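You operate a simulated robot arm through the tools that you are given. There is no shell and no other tool.

You run a simulated robot arm. Do the job below in one go: nothing can be reset, and whatever is moved stays where it is left.

## Task
The gold bolt is too tight: slacken it with the green key, then retighten it to the card's torque.
Fine: stand key and wrench back; leave the silver bolt. Set down upright: green t-handle key, what you pick out.

Only the result counts: the job must be done as asked and must still hold three seconds after the hand-in. Knocking over, shifting, dropping, spilling or breaking anything else fails it.

## Robot
A 6-joint arm with a two-finger gripper, fixed in place. Base frame: the origin is at the foot of the arm, x ahead of it, y to its left, z up; the work surface is at about z = 880. Readings come in mm, rad, newtons and seconds.
With the tool pointing down near the work surface it reaches from about 380 to 860 mm from the base axis. Its first joint turns from -2.897 to 2.897 rad. Payload 2.45 kg.
The TCP is the grasp point between the finger pads, 20 mm short of the fingertips. In the tool frame z runs along the fingers and y along their closing line. Largest opening 140 mm; the body of the gripper starts 168 mm behind the TCP.
Orientation is told as [roll, pitch, yaw] about the base's x, y, z axes, in that order, counted from this pose: with the fingers straight down and closing along the base's y, the tool's x points along the base's -x, its y along +y and its z along -z.

## Interface
- The arm moves only by the tool move_arm. Its argument "rows" is a list that holds one entry, the list of rows, each a list of 7 numbers: the turn, a rotation vector about the tool's x, y, z in rad, then the shift along the tool's x, y, z in mm, then the finger opening in mm, from 0 to 140. In form: [[[rx, ry, rz, dx, dy, dz, hand], ...]]. A call has 1 to 20 rows; each row shifts and turns the commanded pose from where the row before left it, along the tool's axes as they then stand. Each row takes 0.2 s and may step no farther than 50 mm and 0.15 rad from the row before; otherwise, or with a gripper value out of range, the whole call is refused. A pose out of reach is approached as far as the arm can. The call stops where the force on the tool passes 40 N (or 10 N more than at its start, if that is more) or the arm is blocked; 0.2 s more then pass. Each finger travels about 45 mm/s and halts on what it meets, pressing with about 29 N; the grip force reading is that of the motor and also rises with nothing between the fingers. The clock runs only during rows and for 0.2 s after the last one: add rows that do not move to give the fingers time. The reply holds the time, the measured pose of the TCP, the force on the tool along the base axes, the opening and the grip force, in the units named above and with some noise, with the torque about the TCP (base axes, N m) and any sound that the robot's microphone picked up.
- Cameras (640 x 400 px; columns grow to the right, rows downward): "scene" is fixed at [400.2, -649.5, 1615.8]; the picture's right is [0.98, -0.18, 0.00], its down [-0.09, -0.49, -0.87] and it looks along [0.16, 0.85, -0.50] (base axes); focal length 323 px, centre (320, 200). "wrist" rides on the gripper at [78, 11, -209] in the tool frame; the picture's right is [-0.14, 0.99, 0.00], its down [-0.92, -0.13, -0.37] and it looks along [-0.37, -0.05, 0.93] (tool axes); focal length 280 px, centre (320, 200).
- camera(camera): a new picture of that camera. The clock stands still meanwhile.
- lift_body(by): slides the trunk up (or, below 0, down) by that many mm; the arm rides with it, the base frame stays. It gives what a move gives, with no picture.
- locate(camera, pixels): for up to 12 pixels [column, row] of the newest picture of that camera ("zoom" is the newest enlarged one), the place [x, y, z] in the base frame of the surface seen there, good to about 3 mm. The clock stands still meanwhile.
- close_up(camera, box): a new picture of the part [left, top, right, bottom] of that camera's present view, enlarged. The clock stands still meanwhile.
- close_job(): hands the job in; it is judged then, once.

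Unless the task says otherwise, let go and move clear before handing in.

The tools are called after "Request:" as a command line: name --argument value ..., lists and objects as JSON in quotes. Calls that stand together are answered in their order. move_arm: Moves the arm, as the interface text tells. Its arguments: {"type":"object","properties":{"rows":{"type":"array","items":{"type":"array","items":{"type":"array","items":{"type":"number"}}}}},"required":["rows"]} The other tools are called the same way: lift_body (by) slides the trunk up or down; camera (camera) takes a picture; locate (camera, pixels) gives the place of the surface under pixels of a picture; close_up (camera, box) takes an enlarged picture of a part of a camera's view; close_job () hands the job in.

At the start:

```text
clock: 0.0
tcp_pos: [357.8, 470.3, 1121.7]
orientation: [0.001, 0.0, -0.001]
ft_force: [0.5, 0.6, 0.1]
moment: [-0.01, 0.03, 0.01]
width: 140.2
grip_force: 0.1
trunk travel left (down, up): [-100.0, 130.0]
```

scene: 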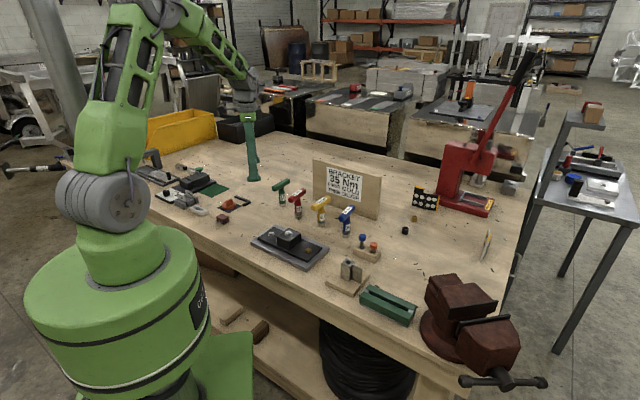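
wrist: 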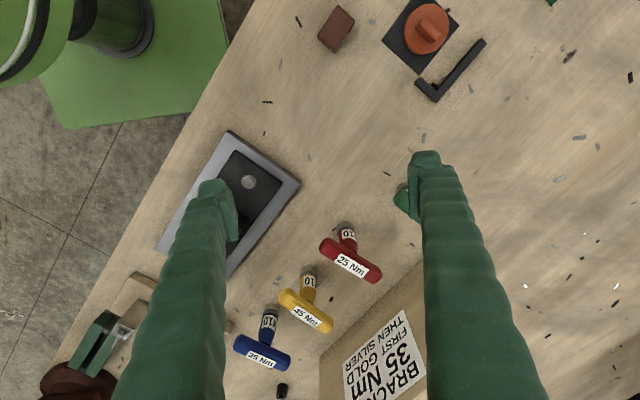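

The scene shows T-handle keys around (280,190), (297,203), (320,210), (346,220), a card at (345,185) and a bracket plate at (290,245). I'll take enlarged pictures of these before moving.

Request:
close_up --camera "scene" --box '[230, 150, 400, 256]'

Request:
close_up --camera "scene" --box '[240, 210, 420, 322]'

Request:
close_up --camera "wrist" --box '[120, 100, 460, 400]'

```text
3.76 times, centred on (315, 203) of scene
```

zoom: 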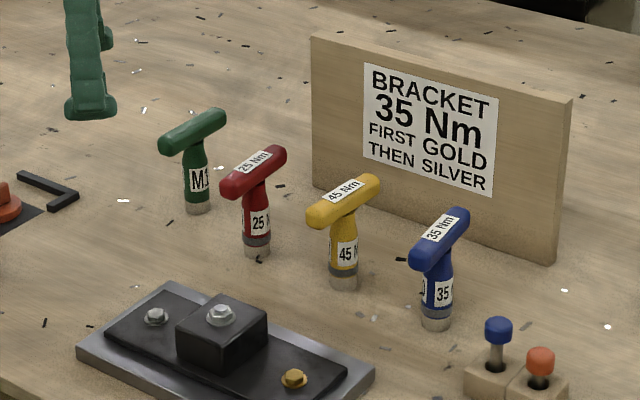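

```text
3.56 times, centred on (330, 266) of scene
```

zoom: 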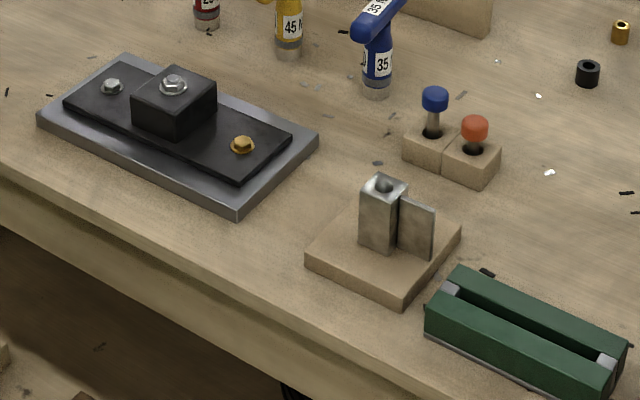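

```text
1.33 times, centred on (290, 250) of wrist
```

zoom: 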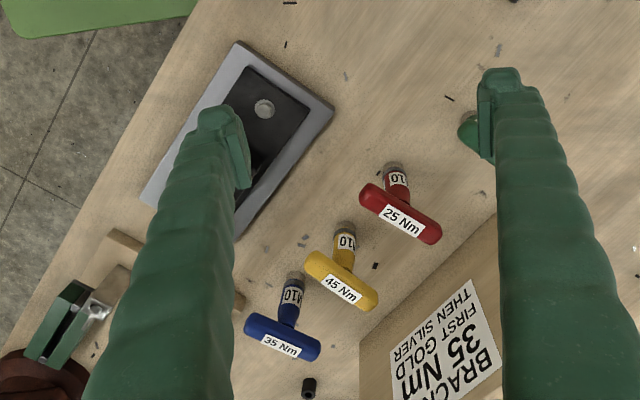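

The card reads "BRACKET 35 Nm, first gold then silver"; the blue wrench is labelled 35 Nm, and the gold bolt is at the near right end of the plate. Next I'll measure the keys, bolts and block.

Request:
close_up --camera "scene" --box '[240, 170, 370, 280]'

```text
3.64 times, centred on (305, 225) of scene
```

zoom: 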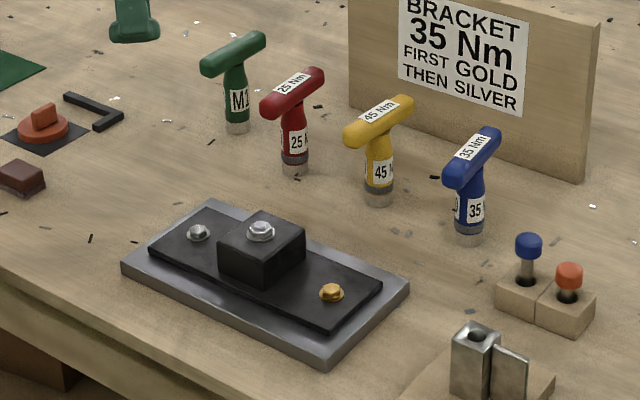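

Request:
locate --camera "zoom" --pixels '[[331, 290], [198, 231], [261, 229], [233, 53], [208, 68], [260, 37], [237, 128], [474, 157], [450, 180], [496, 134], [468, 240], [382, 289]]'

Request:
locate --camera "scene" --pixels '[[320, 205], [297, 197], [345, 185], [346, 217]]'

```text
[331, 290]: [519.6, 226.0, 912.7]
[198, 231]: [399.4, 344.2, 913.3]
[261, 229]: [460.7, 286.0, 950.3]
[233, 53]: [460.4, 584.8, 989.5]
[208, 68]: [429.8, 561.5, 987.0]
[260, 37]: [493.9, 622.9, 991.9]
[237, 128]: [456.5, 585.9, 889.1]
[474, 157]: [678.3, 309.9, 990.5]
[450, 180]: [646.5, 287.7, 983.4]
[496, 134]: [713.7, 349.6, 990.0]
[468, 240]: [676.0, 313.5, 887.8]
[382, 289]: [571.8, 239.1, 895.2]
```

```text
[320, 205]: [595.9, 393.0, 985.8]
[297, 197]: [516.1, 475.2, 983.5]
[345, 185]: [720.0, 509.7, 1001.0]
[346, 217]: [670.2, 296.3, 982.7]
```

The green key stands near (460,586) with its bar at about 45°, the gold bolt is at (520,226), and the blue wrench is at (678,311). I'll zoom in on each for finer measurements.

Request:
close_up --camera "scene" --box '[264, 172, 304, 212]'

Request:
close_up --camera "scene" --box '[325, 200, 365, 240]'

Request:
close_up --camera "scene" --box '[270, 215, 350, 275]'

```text
10.00 times, centred on (284, 192) of scene
```

zoom: 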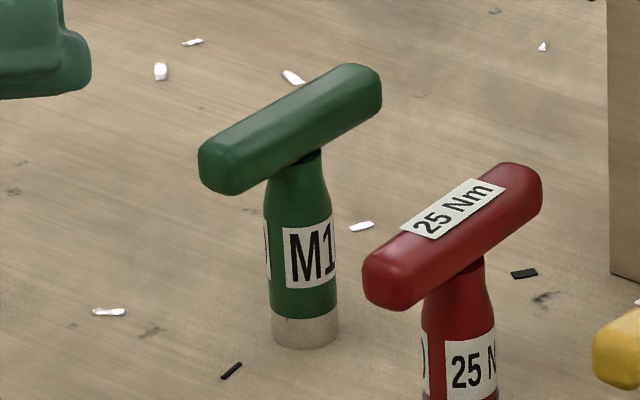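

```text
10.00 times, centred on (345, 220) of scene
```

zoom: 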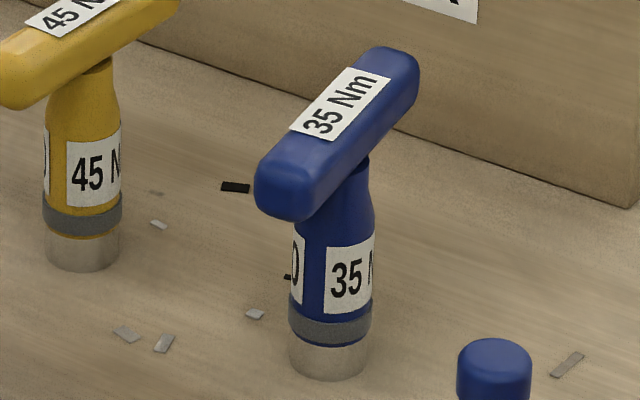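

```text
6.67 times, centred on (310, 245) of scene
```

zoom: 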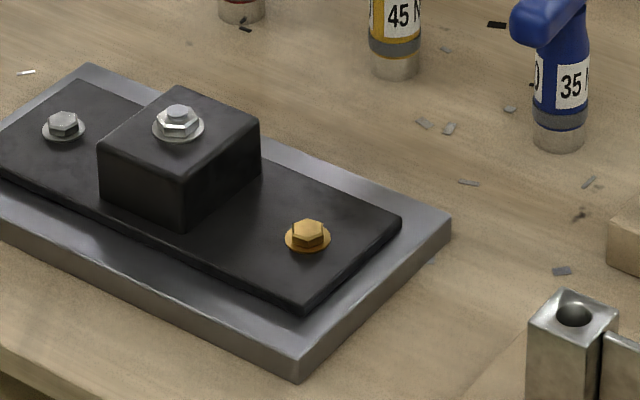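

Request:
locate --camera "zoom" --pixels '[[308, 227], [292, 229], [325, 230], [308, 236], [286, 238], [330, 238], [308, 249], [178, 112], [63, 124], [185, 172], [258, 130], [400, 222]]'

Request:
close_up --camera "scene" --box '[298, 238, 318, 258]'

```text
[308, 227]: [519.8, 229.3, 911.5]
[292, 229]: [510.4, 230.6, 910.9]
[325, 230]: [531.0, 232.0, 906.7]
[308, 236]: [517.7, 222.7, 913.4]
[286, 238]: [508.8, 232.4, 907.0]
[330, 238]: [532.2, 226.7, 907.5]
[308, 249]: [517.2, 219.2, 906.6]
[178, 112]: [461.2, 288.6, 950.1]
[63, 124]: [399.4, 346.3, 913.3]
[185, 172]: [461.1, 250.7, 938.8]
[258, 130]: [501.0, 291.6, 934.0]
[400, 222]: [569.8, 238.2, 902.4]
```

```text
16.00 times, centred on (308, 248) of scene
```

zoom: 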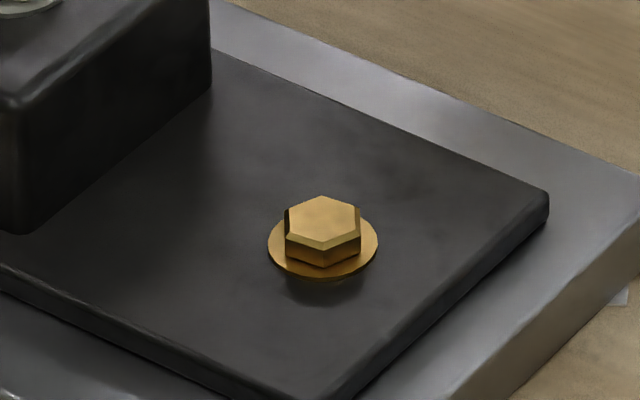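

Request:
locate --camera "zoom" --pixels '[[322, 222], [290, 212], [322, 200], [355, 208], [355, 230], [322, 244], [290, 235], [271, 242], [374, 242], [322, 272]]'

Request:
close_up --camera "scene" --box '[264, 172, 304, 212]'

```text
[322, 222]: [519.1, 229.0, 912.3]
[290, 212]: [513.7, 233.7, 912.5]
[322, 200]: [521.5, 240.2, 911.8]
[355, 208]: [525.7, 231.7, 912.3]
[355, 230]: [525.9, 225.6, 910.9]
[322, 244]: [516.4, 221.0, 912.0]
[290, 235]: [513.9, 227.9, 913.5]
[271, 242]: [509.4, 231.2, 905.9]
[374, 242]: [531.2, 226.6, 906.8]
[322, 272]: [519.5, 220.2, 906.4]
```

```text
10.00 times, centred on (284, 192) of scene
```

zoom: 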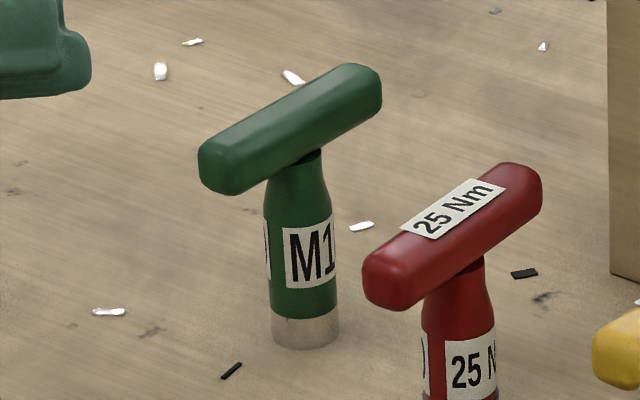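

Request:
locate --camera "zoom" --pixels '[[215, 150], [255, 125], [295, 105], [330, 85], [365, 75], [290, 128], [228, 180], [345, 125], [300, 220], [305, 330], [275, 330], [335, 330]]'

Request:
camera --camera "wrist"

```text
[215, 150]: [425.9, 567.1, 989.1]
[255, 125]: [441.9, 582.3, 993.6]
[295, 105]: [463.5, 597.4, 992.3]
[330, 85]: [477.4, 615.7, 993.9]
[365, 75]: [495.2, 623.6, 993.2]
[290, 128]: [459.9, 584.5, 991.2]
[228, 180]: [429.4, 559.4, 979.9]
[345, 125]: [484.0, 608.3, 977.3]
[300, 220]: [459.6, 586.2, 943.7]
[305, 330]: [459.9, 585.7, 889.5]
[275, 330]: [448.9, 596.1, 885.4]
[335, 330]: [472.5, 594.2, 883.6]
```

```text
taken
```

wrist: 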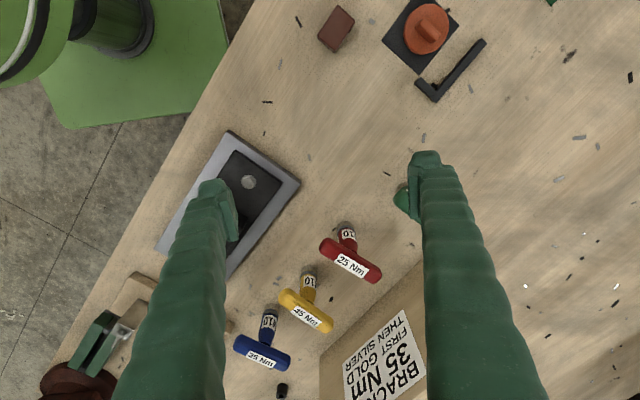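

The key's bar spans about (425,564) to (497,626), with its top at z≈993 and its foot at about (461,596). I'll move above it at the same height, partly close the fingers, and yaw about +42° so they close across the bar.

Request:
move_arm --rows '[[[0, 0, 0, -25, 30, 0, 120], [0, 0, 0, -25, 30, 0, 100], [0, 0, 0, -25, 30, 0, 80], [0, 0, 0, -27, 35, 0, 70], [0, 0, -0.1466, 0, 0, 0, 70], [0, 0, -0.1466, 0, 0, 0, 70], [0, 0, -0.1466, 0, 0, 0, 70], [0, 0, -0.1466, 0, 0, 0, 70], [0, 0, -0.1466, 0, 0, 0, 70], [0, 0, 0, 0, 0, 0, 70]]]'

Request:
camera --camera "wrist"

Request:
camera --camera "scene"

```text
clock: 2.2
tcp_pos: [459.0, 594.4, 1121.9]
orientation: [0.0, 0.0, 0.734]
ft_force: [0.0, 0.9, -0.4]
moment: [0.03, -0.04, 0.01]
width: 69.9
grip_force: 0.0
trunk travel left (down, up): [-100.0, 130.0]
```

```text
taken
```

wrist: 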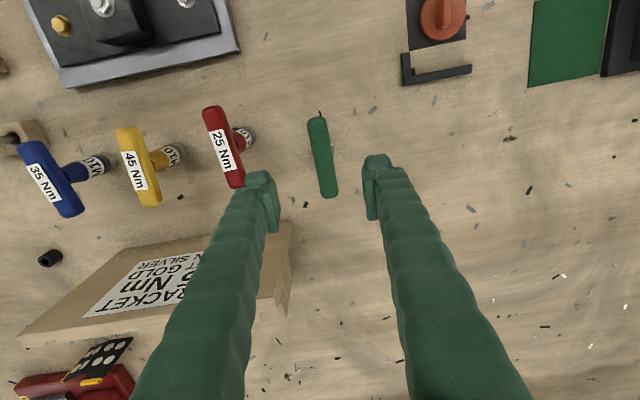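

```text
taken
```

scene: 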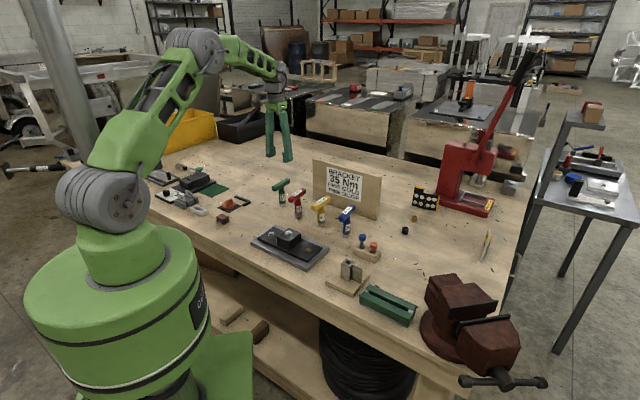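

The bar runs from (317,118) to (330,196) in the wrist view and is well aligned with the fingers. I'll measure its centreline precisely.

Request:
close_up --camera "wrist" --box '[280, 107, 376, 207]'

```text
4.00 times, centred on (328, 157) of wrist
```

zoom: 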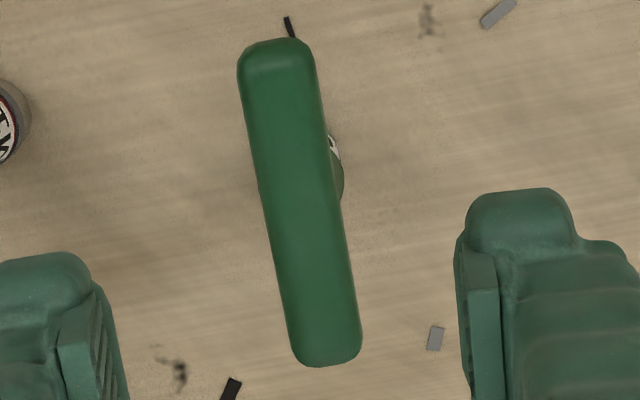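

Request:
locate --camera "zoom" --pixels '[[276, 48], [325, 355], [300, 202], [262, 202], [338, 202], [250, 100], [318, 100], [282, 300], [348, 300], [300, 150], [300, 250]]'

```text
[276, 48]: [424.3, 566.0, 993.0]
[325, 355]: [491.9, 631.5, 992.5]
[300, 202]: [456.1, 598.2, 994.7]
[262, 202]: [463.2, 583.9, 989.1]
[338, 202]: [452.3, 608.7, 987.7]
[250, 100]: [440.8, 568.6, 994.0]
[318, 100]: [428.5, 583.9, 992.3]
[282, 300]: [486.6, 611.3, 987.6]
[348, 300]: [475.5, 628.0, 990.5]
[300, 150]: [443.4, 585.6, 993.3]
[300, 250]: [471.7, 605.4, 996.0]
```

The bar centre is about 3.7 mm toward tool +y and the bar is about 2° further round. I'll correct both, lower so the tips just span the bar, and close gently.

Request:
move_arm --rows '[[[0, 0, -0.037, 0, 0, 0, 70], [0, 0, 0, 0, 3.6, 0, 70], [0, 0, 0, 0, 0, 40, 70], [0, 0, 0, 0, 0, 40, 70], [0, 0, 0, 0, 0, 30, 70], [0, 0, 0, 0, 0, 14, 70], [0, 0, 0, 0, 0, 10, 70], [0, 0, 0, 0, 0, 0, 70]]]'

Request:
camera --camera "wrist"

Request:
close_up --camera "scene" --box '[254, 152, 318, 212]'

```text
clock: 4.0
tcp_pos: [456.6, 597.8, 989.0]
orientation: [0.001, 0.0, 0.769]
ft_force: [-0.2, 0.4, -0.2]
moment: [0.01, -0.04, 0.04]
width: 70.1
grip_force: 0.1
trunk travel left (down, up): [-100.0, 130.0]
```

```text
taken
```

wrist: 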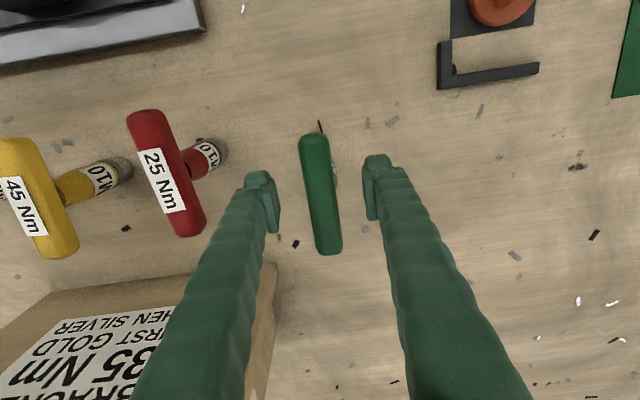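

```text
6.67 times, centred on (286, 182) of scene
```

zoom: 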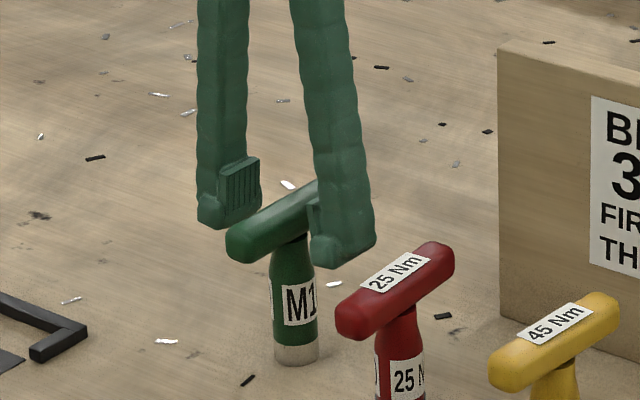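

The fingers straddle the bar, with its middle at (321,194) right on the TCP. Closing now.

Request:
move_arm --rows '[[[0, 0, 0, 0, 0, 0, 50], [0, 0, 0, 0, 0, 0, 35], [0, 0, 0, 0, 0, 0, 25], [0, 0, 0, 0, 0, 0, 15], [0, 0, 0, 0, 0, 0, 5], [0, 0, 0, 0, 0, 0, 5], [0, 0, 0, 0, 0, 0, 5]]]'

Request:
camera --camera "wrist"

```text
clock: 5.6
tcp_pos: [457.3, 599.0, 987.3]
orientation: [0.0, -0.002, 0.77]
ft_force: [-1.2, 1.6, 3.1]
moment: [0.17, 0.07, 0.03]
width: 23.0
grip_force: 29.0
trunk travel left (down, up): [-100.0, 130.0]
```

```text
taken
```

wrist: 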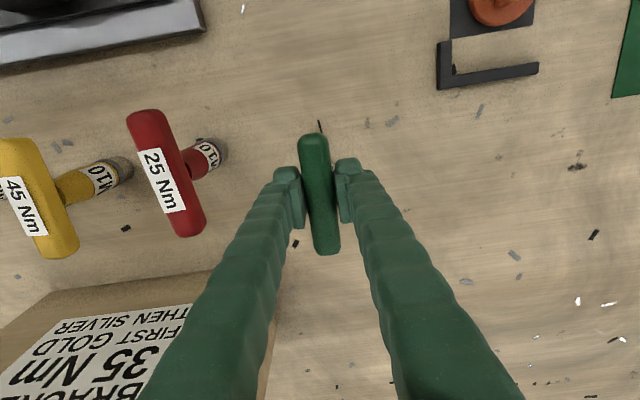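

The bar is held at 23 mm width and 29 N. I'll lift slowly and check the force.

Request:
move_arm --rows '[[[0, 0, 0, 0, 0, -5, 5], [0, 0, 0, 0, 0, -10, 5], [0, 0, 0, 0, 0, -20, 5], [0, 0, 0, 0, 0, -30, 5], [0, 0, 0, 0, 0, -35, 5], [0, 0, 0, 0, 0, -30, 5], [0, 0, 0, 0, 0, -10, 5], [0, 0, 0, 0, 0, 0, 5]]]'

Request:
close_up --camera "scene" --box '[230, 110, 330, 210]'

```text
clock: 7.4
tcp_pos: [456.7, 596.5, 1128.4]
orientation: [0.001, 0.002, 0.771]
ft_force: [0.4, 0.5, -2.6]
moment: [-0.03, 0.0, -0.02]
width: 23.0
grip_force: 28.6
trunk travel left (down, up): [-100.0, 130.0]
```

```text
4.00 times, centred on (280, 160) of scene
```

zoom: 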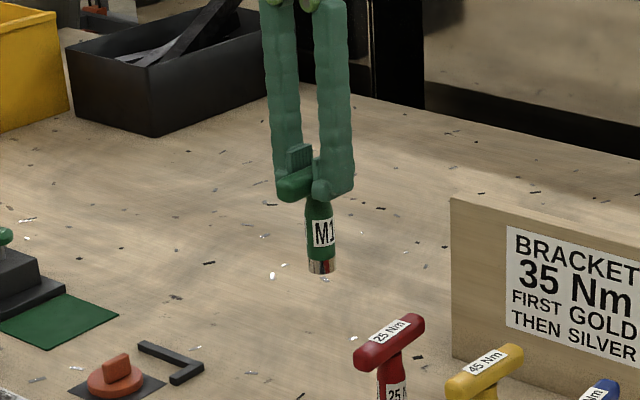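

The key hangs upright with its foot at about z 1021 and weighs about 2.6 N. I'll carry it above the other tools to over the gold bolt, then look again.

Request:
move_arm --rows '[[[0, 0, 0, 10, -14.6, 0, 5], [0, 0, 0, 20.11, -29.34, 0, 5], [0, 0, 0, 25, -36.5, 0, 5], [0, 0, 0, 25, -36.5, 0, 5], [0, 0, 0, 25, -36.5, 0, 5], [0, 0, 0, 25, -36.5, 0, 5], [0, 0, 0, 25, -36.5, 0, 5], [0, 0, 0, 25, -36.5, 0, 5], [0, 0, 0, 20, -29.2, 0, 5], [0, 0, 0, 11, -16, 0, 5], [0, 0, 0, 0, 0, 0, 5], [0, 0, 0, 0, 0, 0, 5]]]'

Request:
camera --camera "wrist"

Request:
camera --camera "scene"

```text
clock: 10.0
tcp_pos: [521.7, 230.0, 1127.9]
orientation: [0.001, -0.002, 0.77]
ft_force: [0.2, 0.4, -2.5]
moment: [-0.02, 0.03, -0.05]
width: 23.1
grip_force: 29.3
trunk travel left (down, up): [-100.0, 130.0]
```

```text
taken
```

wrist: 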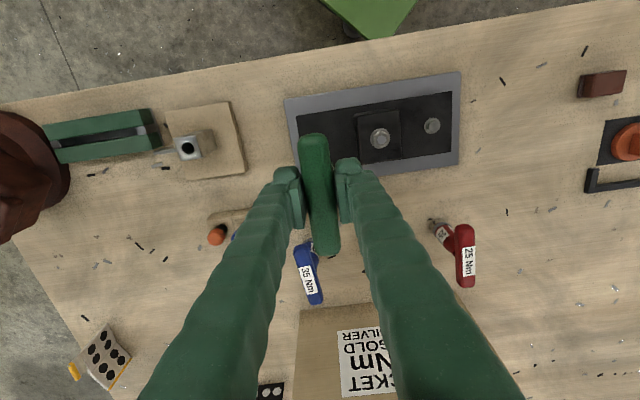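

```text
taken
```

scene: 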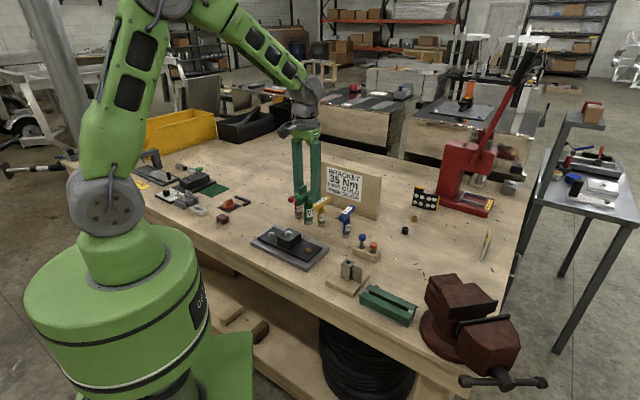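

The handle hides the gold bolt in the wrist view, so I'll shift 80 mm along tool −y to see and measure it.

Request:
move_arm --rows '[[[0, 0, 0, 0, -20, 0, 5], [0, 0, 0, 0, -35, 0, 5], [0, 0, 0, 0, -25, 0, 5], [0, 0, 0, 0, 0, 0, 5], [0, 0, 0, 0, 0, 0, 5]]]'

Request:
camera --camera "wrist"

Request:
close_up --camera "wrist" --box '[350, 110, 414, 150]'

```text
clock: 11.2
tcp_pos: [576.3, 172.2, 1130.0]
orientation: [0.0, 0.002, 0.77]
ft_force: [-0.1, 0.0, -3.3]
moment: [-0.03, 0.01, 0.02]
width: 23.2
grip_force: 28.2
trunk travel left (down, up): [-100.0, 130.0]
```

```text
taken
```

wrist: 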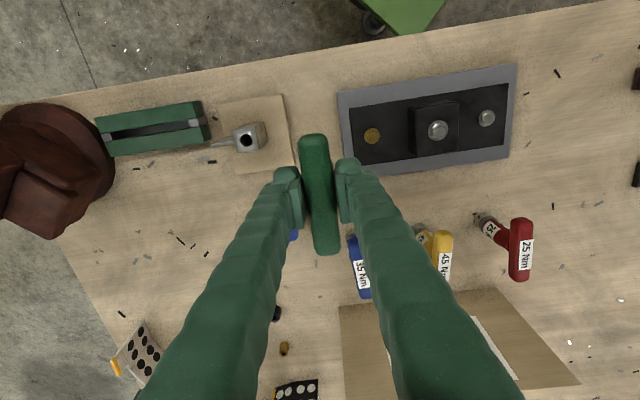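

```text
10.00 times, centred on (382, 130) of wrist
```

zoom: 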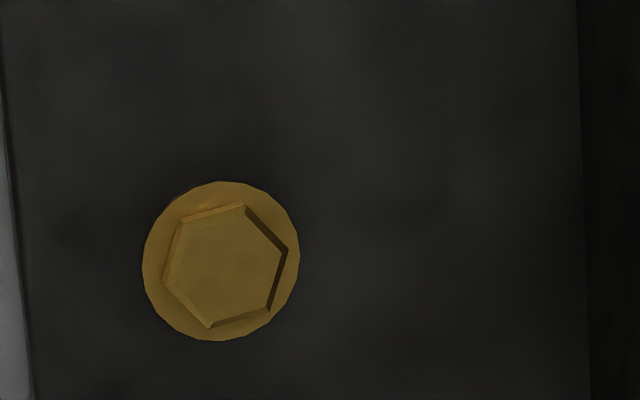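

The bolt's hex top is centred near (225,265) in the zoom, with corners at about 22° mod 60°. I'll measure its position.

Request:
locate --camera "zoom" --pixels '[[225, 265], [183, 222], [242, 208], [282, 250], [265, 308], [212, 322], [167, 278], [221, 262], [200, 260], [250, 265]]'

Request:
locate --camera "wrist" --pixels '[[438, 130], [487, 117], [372, 136]]'

```text
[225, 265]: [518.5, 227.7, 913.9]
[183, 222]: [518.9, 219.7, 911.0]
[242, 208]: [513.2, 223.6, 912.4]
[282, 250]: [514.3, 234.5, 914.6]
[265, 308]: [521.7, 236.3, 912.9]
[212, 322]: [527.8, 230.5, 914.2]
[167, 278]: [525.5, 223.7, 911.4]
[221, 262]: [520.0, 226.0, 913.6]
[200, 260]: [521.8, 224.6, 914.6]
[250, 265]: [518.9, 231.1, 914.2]
```

```text
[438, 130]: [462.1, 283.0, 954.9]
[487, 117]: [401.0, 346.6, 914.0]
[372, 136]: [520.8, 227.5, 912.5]
```

The bolt is at about (520.2, 228.3). Now I'll check where the key's bar centre sits relative to the TCP in the grip.

Request:
close_up --camera "wrist" --box '[260, 120, 388, 270]'

Request:
close_up --camera "scene" --box '[290, 170, 370, 270]'

```text
2.67 times, centred on (324, 195) of wrist
```

zoom: 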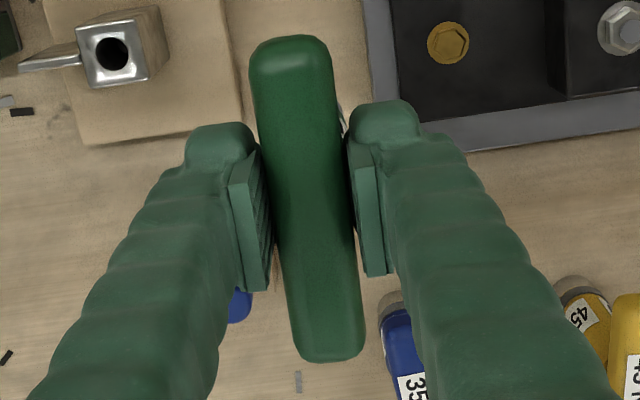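

```text
4.00 times, centred on (330, 220) of scene
```

zoom: 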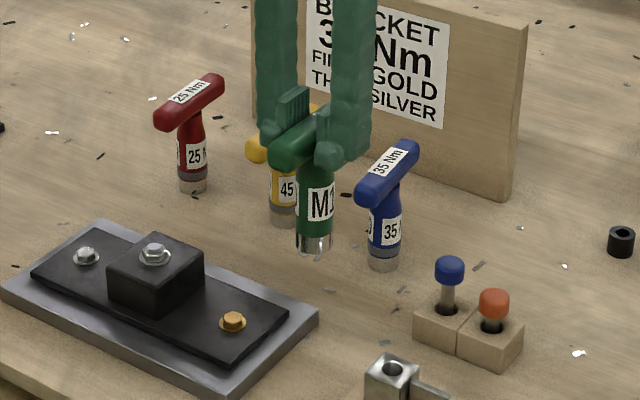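

Request:
locate --camera "zoom" --pixels '[[314, 246], [314, 240], [314, 210], [302, 246], [327, 246], [300, 210], [330, 210], [314, 225]]'

Request:
locate --camera "wrist" --pixels '[[310, 136], [329, 252], [316, 160], [324, 220], [312, 145], [327, 245]]'

```text
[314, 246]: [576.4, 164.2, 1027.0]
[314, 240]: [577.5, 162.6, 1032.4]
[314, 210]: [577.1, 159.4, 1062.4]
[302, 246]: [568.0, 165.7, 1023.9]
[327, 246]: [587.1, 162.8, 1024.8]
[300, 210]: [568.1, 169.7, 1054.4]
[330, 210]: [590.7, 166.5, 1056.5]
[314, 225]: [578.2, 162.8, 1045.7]
```

```text
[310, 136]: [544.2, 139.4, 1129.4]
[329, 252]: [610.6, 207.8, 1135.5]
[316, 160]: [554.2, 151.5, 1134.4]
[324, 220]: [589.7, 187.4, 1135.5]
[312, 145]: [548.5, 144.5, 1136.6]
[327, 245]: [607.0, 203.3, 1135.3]
```

The key axis is about 2–3 mm toward tool −x of the TCP. I'll move over the bolt with that offset, lower to about 12 mm above the head, and check alignment.

Request:
move_arm --rows '[[[0, 0, 0, 1, 20, 0, 5], [0, 0, 0, 1.5, 35, 0, 5], [0, 0, 0, 1, 24.1, 0, 5], [0, 0, 0, 0, 0, 0, 5], [0, 0, 0, 0, 0, 25, 5], [0, 0, 0, 0, 0, 30, 5], [0, 0, 0, 0, 0, 25, 5], [0, 0, 0, 0, 0, 15, 5], [0, 0, 0, 0, 0, 0, 5]]]'

Request:
close_up --camera "scene" --box '[280, 200, 340, 260]'

Request:
close_up --camera "wrist" --box '[260, 80, 388, 270]'

```text
clock: 13.2
tcp_pos: [516.1, 228.6, 1032.1]
orientation: [0.001, 0.0, 0.77]
ft_force: [0.1, 0.1, -2.9]
moment: [0.0, 0.01, -0.02]
width: 23.0
grip_force: 29.3
trunk travel left (down, up): [-100.0, 130.0]
```

```text
6.67 times, centred on (310, 230) of scene
```

zoom: 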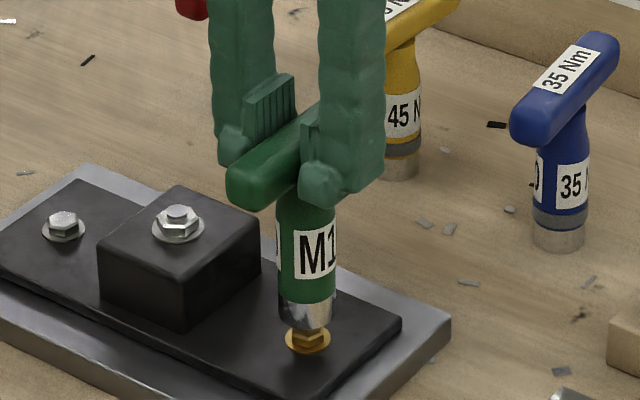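

```text
2.11 times, centred on (324, 175) of wrist
```

zoom: 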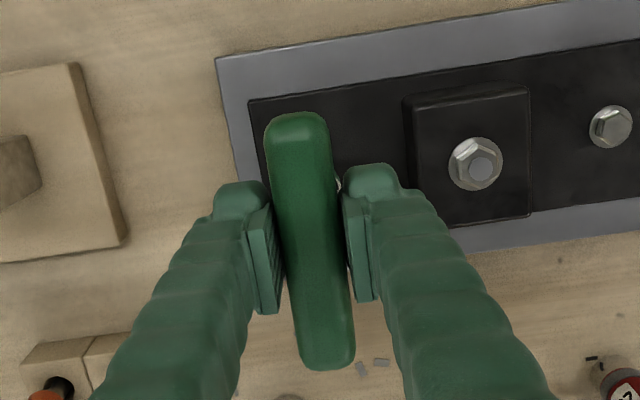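

Request:
close_up --camera "scene" --box '[298, 234, 318, 254]'

```text
16.00 times, centred on (308, 244) of scene
```

zoom: 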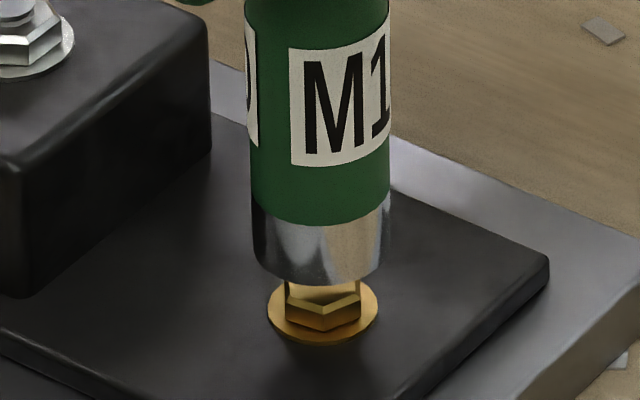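

The socket is centred over the bolt head in the 16× view (axis about 321 against bolt 322). Now lowering gently until contact.

Request:
move_arm --rows '[[[0, 0, 0, 0, 0, 6, 5], [0, 0, 0, 0, 0, 3, 5], [0, 0, 0, 0, 0, 2, 5], [0, 0, 0, 0, 0, 1, 5], [0, 0, 0, 0, 0, 0, 5]]]'

Request:
close_up --camera "scene" --box '[298, 234, 318, 254]'

```text
clock: 14.4
tcp_pos: [517.8, 227.9, 1020.9]
orientation: [0.0, 0.0, 0.768]
ft_force: [0.2, 0.8, -2.6]
moment: [-0.03, 0.0, 0.01]
width: 23.1
grip_force: 29.0
trunk travel left (down, up): [-100.0, 130.0]
```

```text
16.00 times, centred on (308, 244) of scene
```

zoom: 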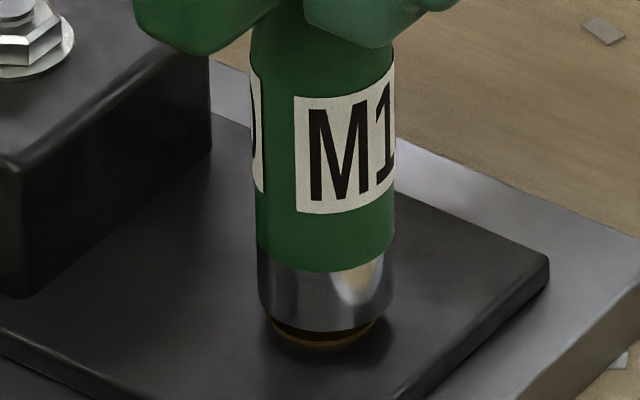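

Foot at about z 913.5, no contact yet. Continuing down in small steps.

Request:
move_arm --rows '[[[0, 0, 0, 0, 0, 1, 5], [0, 0, 0, 0, 0, 1, 5], [0, 0, 0, 0, 0, 0, 5]]]'

```text
clock: 15.2
tcp_pos: [517.2, 227.5, 1019.5]
orientation: [0.0, 0.0, 0.769]
ft_force: [0.2, 0.4, -2.8]
moment: [0.01, 0.0, 0.01]
width: 23.1
grip_force: 29.0
trunk travel left (down, up): [-100.0, 130.0]
```

Request:
move_arm --rows '[[[0, 0, 0, 0, 0, 1, 5], [0, 0, 0, 0, 0, 1, 5], [0, 0, 0, 0, 0, 0, 5]]]'

Request:
close_up --camera "scene" --box '[298, 234, 318, 254]'

```text
clock: 16.0
tcp_pos: [516.9, 226.4, 1015.9]
orientation: [0.0, -0.001, 0.771]
ft_force: [-0.6, -0.3, -3.1]
moment: [-0.01, 0.02, -0.03]
width: 23.0
grip_force: 29.4
trunk travel left (down, up): [-100.0, 130.0]
```

```text
16.00 times, centred on (308, 244) of scene
```

zoom: 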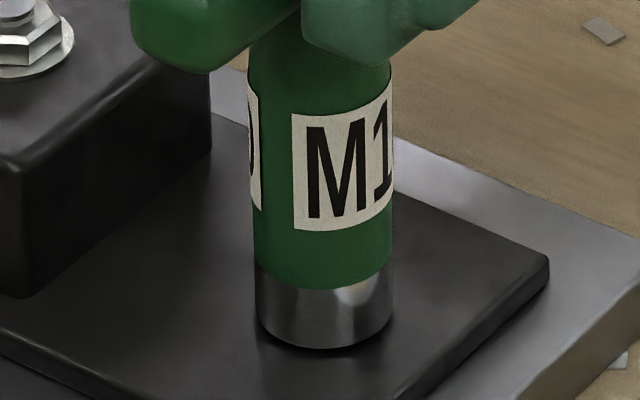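

The foot is at about z 909 with no contact force, so the socket is sliding over the head. I'll lower the rest of the way to seating.

Request:
move_arm --rows '[[[0, 0, 0, 0, 0, 1, 5], [0, 0, 0, 0, 0, 0.5, 5], [0, 0, 0, 0, 0, 0, 5]]]'

```text
clock: 16.8
tcp_pos: [516.7, 226.4, 1015.1]
orientation: [-0.002, -0.001, 0.77]
ft_force: [0.6, -0.4, -3.1]
moment: [-0.02, 0.04, 0.03]
width: 23.1
grip_force: 28.6
trunk travel left (down, up): [-100.0, 130.0]
```

Request:
move_arm --rows '[[[0, 0, 0, 0, 0, 1, 5], [0, 0, 0, 0, 0, 0.5, 5], [0, 0, 0, 0, 0, 0, 5]]]'

Request:
close_up --camera "scene" --box '[298, 234, 318, 254]'

```text
clock: 17.6
tcp_pos: [518.0, 226.9, 1015.1]
orientation: [0.0, -0.001, 0.77]
ft_force: [-0.7, -0.5, 5.6]
moment: [0.02, -0.04, 0.01]
width: 22.7
grip_force: 28.8
trunk travel left (down, up): [-100.0, 130.0]
```

```text
16.00 times, centred on (308, 244) of scene
```

zoom: 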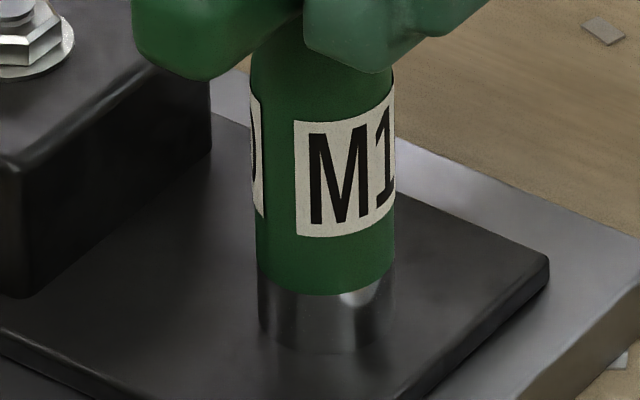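

The socket has bottomed on the washer (about 8 N contact, foot at z≈907). I'll start turning counter-clockwise (rz negative) in small steps, pivoting on the key axis and watching the moment.

Request:
move_arm --rows '[[[0, 0, -0.05, 0, -0.12, 0, 5], [0, 0, -0.05, 0, -0.12, 0, 5], [0, 0, -0.05, 0, -0.12, 0, 5], [0, 0, 0, 0, 0, 0, 5]]]'

Request:
camera --camera "wrist"

```text
clock: 18.6
tcp_pos: [518.5, 226.5, 1014.3]
orientation: [0.0, -0.003, 0.919]
ft_force: [2.4, -0.4, 6.8]
moment: [0.12, -0.18, -0.21]
width: 23.2
grip_force: 29.7
trunk travel left (down, up): [-100.0, 130.0]
```

```text
taken
```

wrist: 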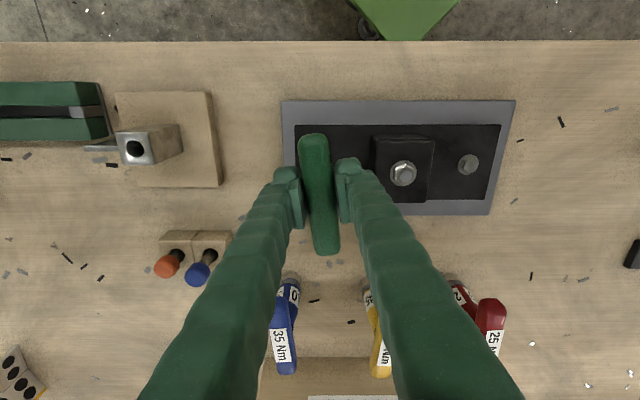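

A resisting moment has appeared (−0.21 N m about z) and the bar is still square in the fingers. Continuing counter-clockwise.

Request:
move_arm --rows '[[[0, 0, -0.05, 0, -0.12, 0, 5], [0, 0, -0.05, 0, -0.12, 0, 5], [0, 0, -0.05, 0, -0.12, 0, 5], [0, 0, -0.05, 0, -0.12, 0, 5], [0, 0, 0, 0, 0, 0, 5]]]'

Request:
close_up --camera "wrist" --box '[260, 110, 388, 270]'

```text
clock: 19.8
tcp_pos: [518.1, 226.8, 1013.7]
orientation: [0.0, 0.001, 1.119]
ft_force: [0.0, 0.1, 9.8]
moment: [-0.01, -0.02, -0.26]
width: 23.0
grip_force: 29.4
trunk travel left (down, up): [-100.0, 130.0]
```

```text
2.50 times, centred on (324, 190) of wrist
```

zoom: 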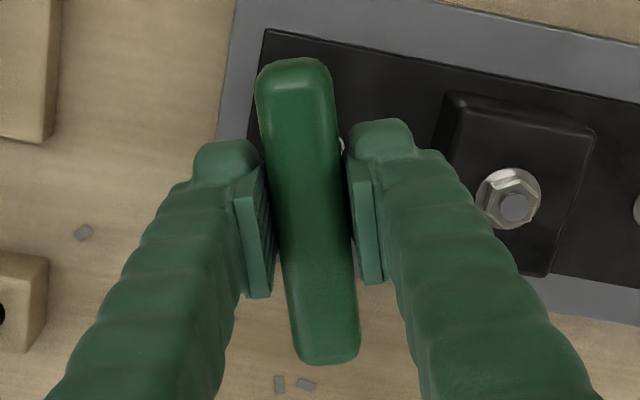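

Moment is steady at −0.26 N m and the bar hasn't slipped. Turning further counter-clockwise.

Request:
move_arm --rows '[[[0, 0, -0.05, 0, -0.12, 0, 5], [0, 0, -0.05, 0, -0.12, 0, 5], [0, 0, -0.05, 0, -0.12, 0, 5], [0, 0, -0.05, 0, -0.12, 0, 5], [0, 0, 0, 0, 0, 0, 5]]]'

```text
clock: 21.0
tcp_pos: [518.1, 225.1, 1014.8]
orientation: [0.0, 0.001, 1.318]
ft_force: [-1.0, -1.6, 13.8]
moment: [-0.08, 0.03, -0.08]
width: 22.8
grip_force: 29.1
trunk travel left (down, up): [-100.0, 130.0]
```

Request:
close_up --camera "wrist" --box '[260, 110, 388, 270]'

Request:
close_up --camera "scene" --box '[288, 214, 328, 254]'

```text
2.50 times, centred on (324, 190) of wrist
```

zoom: 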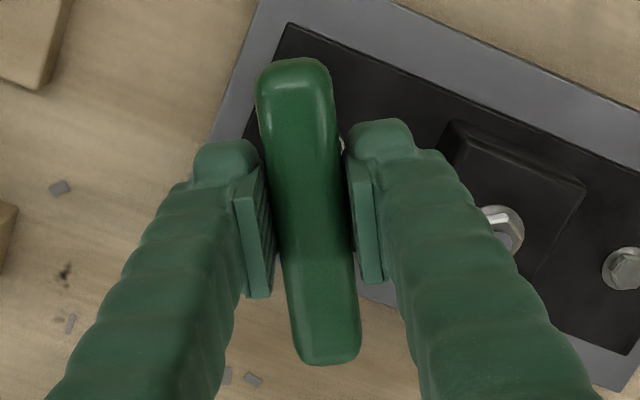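

```text
10.00 times, centred on (308, 234) of scene
```

zoom: 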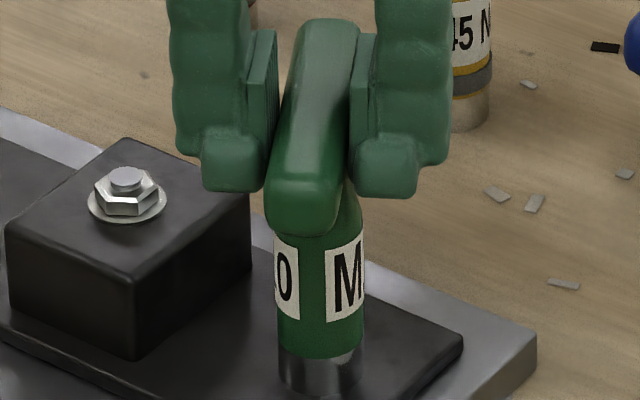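

The key is following the gripper (about 31° so far). I'll ease the downward force slightly and keep turning.

Request:
move_arm --rows '[[[0, 0, -0.05, 0, -0.12, -0.3, 5], [0, 0, -0.05, 0, -0.12, -0.1, 5], [0, 0, -0.05, 0, -0.12, 0, 5], [0, 0, -0.05, 0, -0.12, 0, 5], [0, 0, -0.05, 0, -0.12, 0, 5], [0, 0, -0.05, 0, -0.12, 0, 5], [0, 0, 0, 0, 0, 0, 5]]]'

```text
clock: 22.6
tcp_pos: [518.4, 226.1, 1014.6]
orientation: [0.001, -0.001, 1.621]
ft_force: [-0.8, 1.8, 9.1]
moment: [0.19, 0.01, -0.09]
width: 23.1
grip_force: 28.8
trunk travel left (down, up): [-100.0, 130.0]
```

Moment has fallen to about −0.09 N m, which fits the bolt loosening. I'll continue toward roughly a half turn to be sure it's slack.

Request:
move_arm --rows '[[[0, 0, -0.08, 0, -0.2, 0, 5], [0, 0, -0.08, 0, -0.2, 0, 5], [0, 0, -0.08, 0, -0.2, 0, 5], [0, 0, -0.08, 0, -0.2, 0, 5], [0, 0, -0.08, 0, -0.2, 0, 5], [0, 0, 0, 0, 0, 0, 5]]]'

Request:
close_up --camera "scene" --box '[288, 214, 328, 254]'

```text
clock: 24.0
tcp_pos: [519.5, 225.7, 1014.9]
orientation: [-0.001, 0.001, 2.021]
ft_force: [-0.5, -0.9, 4.2]
moment: [0.03, 0.0, 0.02]
width: 23.2
grip_force: 29.0
trunk travel left (down, up): [-100.0, 130.0]
```

```text
10.00 times, centred on (308, 234) of scene
```

zoom: 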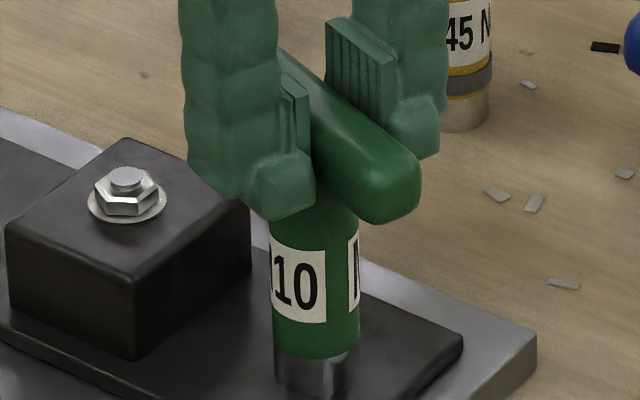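

Total turn is about 72° with moment near zero. A bit more to reach about 90°, then I'll raise the key and check the bolt's hex has turned.

Request:
move_arm --rows '[[[0, 0, -0.08, 0, -0.2, 0, 5], [0, 0, -0.08, 0, -0.2, 0, 5], [0, 0, -0.08, 0, -0.2, 0, 5], [0, 0, -0.08, 0, -0.2, 0, 5], [0, 0, 0, 0, 0, 0, 5]]]'

```text
clock: 25.2
tcp_pos: [520.0, 226.5, 1013.6]
orientation: [-0.001, 0.001, 2.339]
ft_force: [-0.2, 1.2, 3.1]
moment: [0.14, 0.09, -0.02]
width: 23.3
grip_force: 28.9
trunk travel left (down, up): [-100.0, 130.0]
```

About 90° turned with the moment near zero. Lifting the key straight off to inspect the bolt.

Request:
move_arm --rows '[[[0, 0, 0, 0, 0, -2, 5], [0, 0, 0, 0, 0, -4, 5], [0, 0, 0, 0, 0, -10, 5], [0, 0, 0, 0, 0, -25, 5], [0, 0, 0, 0, 0, -20, 5], [0, 0, 0, 0, 0, 0, 5]]]'

Request:
close_up --camera "scene" --box '[298, 238, 318, 258]'

```text
clock: 26.6
tcp_pos: [520.1, 227.4, 1074.3]
orientation: [0.0, -0.001, 2.339]
ft_force: [0.1, -1.0, -3.0]
moment: [-0.03, -0.02, -0.01]
width: 22.9
grip_force: 29.0
trunk travel left (down, up): [-100.0, 130.0]
```

```text
16.00 times, centred on (308, 248) of scene
```

zoom: 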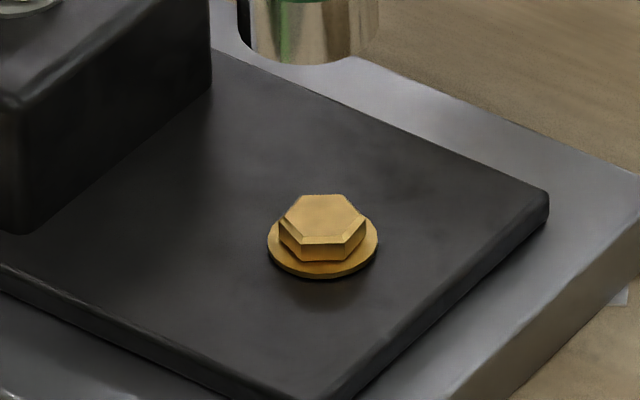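

The hex has clearly rotated: a flat now faces the camera where a corner did, a 30° mod 60° change that matches the 90° key turn. The moment also fell to zero, so the bolt is slack. Now I'll lift, unwind the yaw and take the green key back.

Request:
move_arm --rows '[[[0, 0, 0, 0, 0, -25, 5], [0, 0, 0, 0, 0, -29, 5], [0, 0, 0.1426, 0, 0, 0, 5], [0, 0, 0.1426, 0, 0, 0, 5], [0, 0, 0.1426, 0, 0, 0, 5], [0, 0, 0.1426, 0, 0, 0, 5], [0, 0, 0.1426, 0, 0, 0, 5], [0, 0, 0.1426, 0, 0, 0, 5], [0, 0, 0.1426, 0, 0, 0, 5], [0, 0, 0.1426, 0, 0, 0, 5], [0, 0, 0.1426, 0, 0, 0, 5], [0, 0, 0.1426, 0, 0, 0, 5], [0, 0, 0.1426, 0, 0, 0, 5], [0, 0, 0, 0, 0, 0, 5]]]'

```text
clock: 29.6
tcp_pos: [522.0, 227.0, 1128.6]
orientation: [0.002, -0.001, 0.766]
ft_force: [-0.5, 0.4, -2.5]
moment: [0.01, 0.0, 0.0]
width: 23.2
grip_force: 28.5
trunk travel left (down, up): [-100.0, 130.0]
```

Request:
move_arm --rows '[[[0, 0, 0, -10, 14.7, 0, 5], [0, 0, 0, -20, 29.4, 0, 5], [0, 0, 0, -25, 36.76, 0, 5], [0, 0, 0, -25, 36.76, 0, 5], [0, 0, 0, -25, 36.76, 0, 5], [0, 0, 0, -25, 36.76, 0, 5], [0, 0, 0, -25, 36.76, 0, 5], [0, 0, 0, -25, 36.76, 0, 5], [0, 0, 0, -20, 29.4, 0, 5], [0, 0, 0, -11.9, 17.5, 0, 5], [0, 0, 0, 0, 0, 0, 5], [0, 0, 0, 0, 0, 0, 5]]]'

Request:
close_up --camera "scene" --box '[240, 130, 320, 210]'

```text
clock: 32.2
tcp_pos: [455.4, 597.4, 1130.9]
orientation: [-0.001, 0.003, 0.768]
ft_force: [-0.6, 0.8, -2.4]
moment: [0.0, 0.04, 0.01]
width: 23.3
grip_force: 29.0
trunk travel left (down, up): [-100.0, 130.0]
```

```text
5.00 times, centred on (280, 170) of scene
```

zoom: 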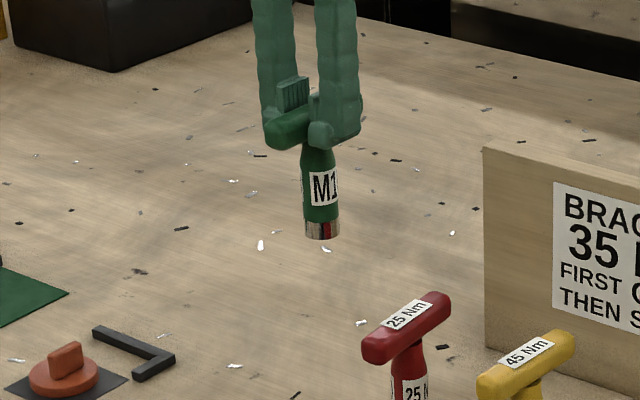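

Over the original spot with the key upright. Lowering to about 3 mm above the bench first.

Request:
move_arm --rows '[[[0, 0, 0, 0, 0, 25, 5], [0, 0, 0, 0, 0, 35, 5], [0, 0, 0, 0, 0, 35, 5], [0, 0, 0, 0, 0, 25, 5], [0, 0, 0, 0, 0, 12, 5], [0, 0, 0, 0, 0, 5, 5], [0, 0, 0, 0, 0, 0, 5], [0, 0, 0, 0, 0, 0, 5]]]'

Request:
close_up --camera "scene" --box '[264, 172, 304, 212]'

```text
clock: 34.0
tcp_pos: [456.7, 598.0, 992.8]
orientation: [0.0, -0.001, 0.77]
ft_force: [-1.2, -0.2, -3.0]
moment: [0.0, 0.02, -0.01]
width: 23.1
grip_force: 28.4
trunk travel left (down, up): [-100.0, 130.0]
```

```text
10.00 times, centred on (284, 192) of scene
```

zoom: 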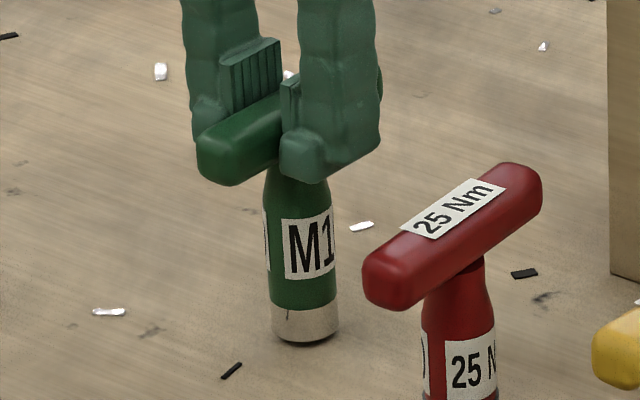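

The label and socket appear in nearly the same pixels as at the start, only about 0.6 px higher. Lowering in 1 mm steps to contact.

Request:
move_arm --rows '[[[0, 0, 0, 0, 0, 1.5, 5], [0, 0, 0, 0, 0, 1, 5], [0, 0, 0, 0, 0, 0, 5]]]'

```text
clock: 34.8
tcp_pos: [455.5, 598.2, 990.1]
orientation: [-0.001, -0.001, 0.769]
ft_force: [0.3, 0.4, -2.2]
moment: [-0.02, 0.01, 0.0]
width: 22.9
grip_force: 29.4
trunk travel left (down, up): [-100.0, 130.0]
```

Request:
move_arm --rows '[[[0, 0, 0, 0, 0, 1, 5], [0, 0, 0, 0, 0, 0.5, 5], [0, 0, 0, 0, 0, 0, 5]]]'

```text
clock: 35.6
tcp_pos: [455.8, 597.8, 987.8]
orientation: [0.001, 0.0, 0.77]
ft_force: [-1.1, -1.5, 0.5]
moment: [-0.03, 0.04, 0.03]
width: 23.2
grip_force: 28.8
trunk travel left (down, up): [-100.0, 130.0]
```

The force has changed from −2.8 to +0.5 N, so the key is resting on the bench. Opening the fingers gently.

Request:
move_arm --rows '[[[0, 0, 0, 0, 0, 0, 24], [0, 0, 0, 0, 0, 0, 28], [0, 0, 0, 0, 0, 0, 36], [0, 0, 0, 0, 0, 0, 50], [0, 0, 0, 0, 0, 0, 60], [0, 0, 0, 0, 0, 0, 60], [0, 0, 0, 0, 0, 0, 60]]]'

Request:
close_up --camera "scene" --box '[264, 172, 304, 212]'

Request:
camera --camera "wrist"

```text
clock: 37.2
tcp_pos: [455.1, 597.9, 988.0]
orientation: [0.001, 0.0, 0.77]
ft_force: [0.4, 0.1, 0.8]
moment: [-0.01, -0.02, -0.02]
width: 60.4
grip_force: 0.1
trunk travel left (down, up): [-100.0, 130.0]
```

```text
10.00 times, centred on (284, 192) of scene
```

zoom: 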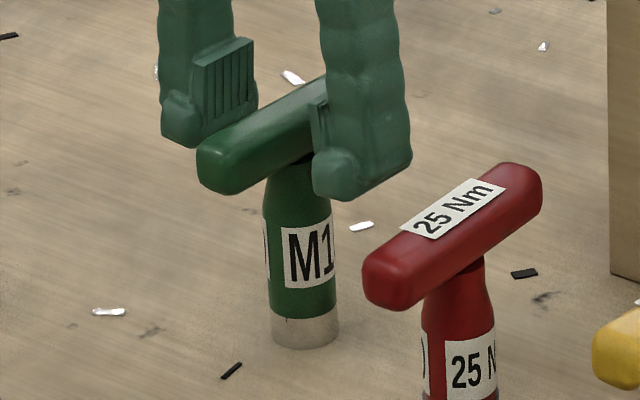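

```text
taken
```

wrist: 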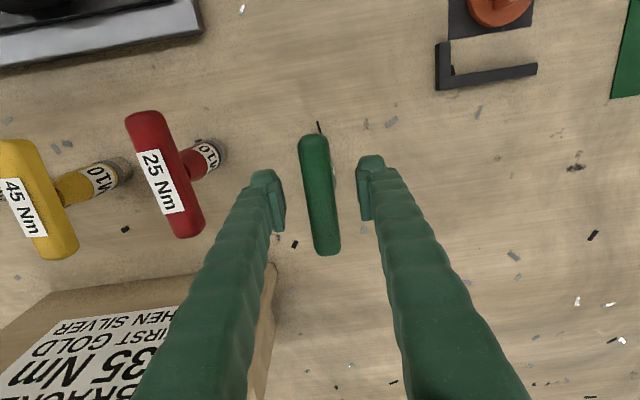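

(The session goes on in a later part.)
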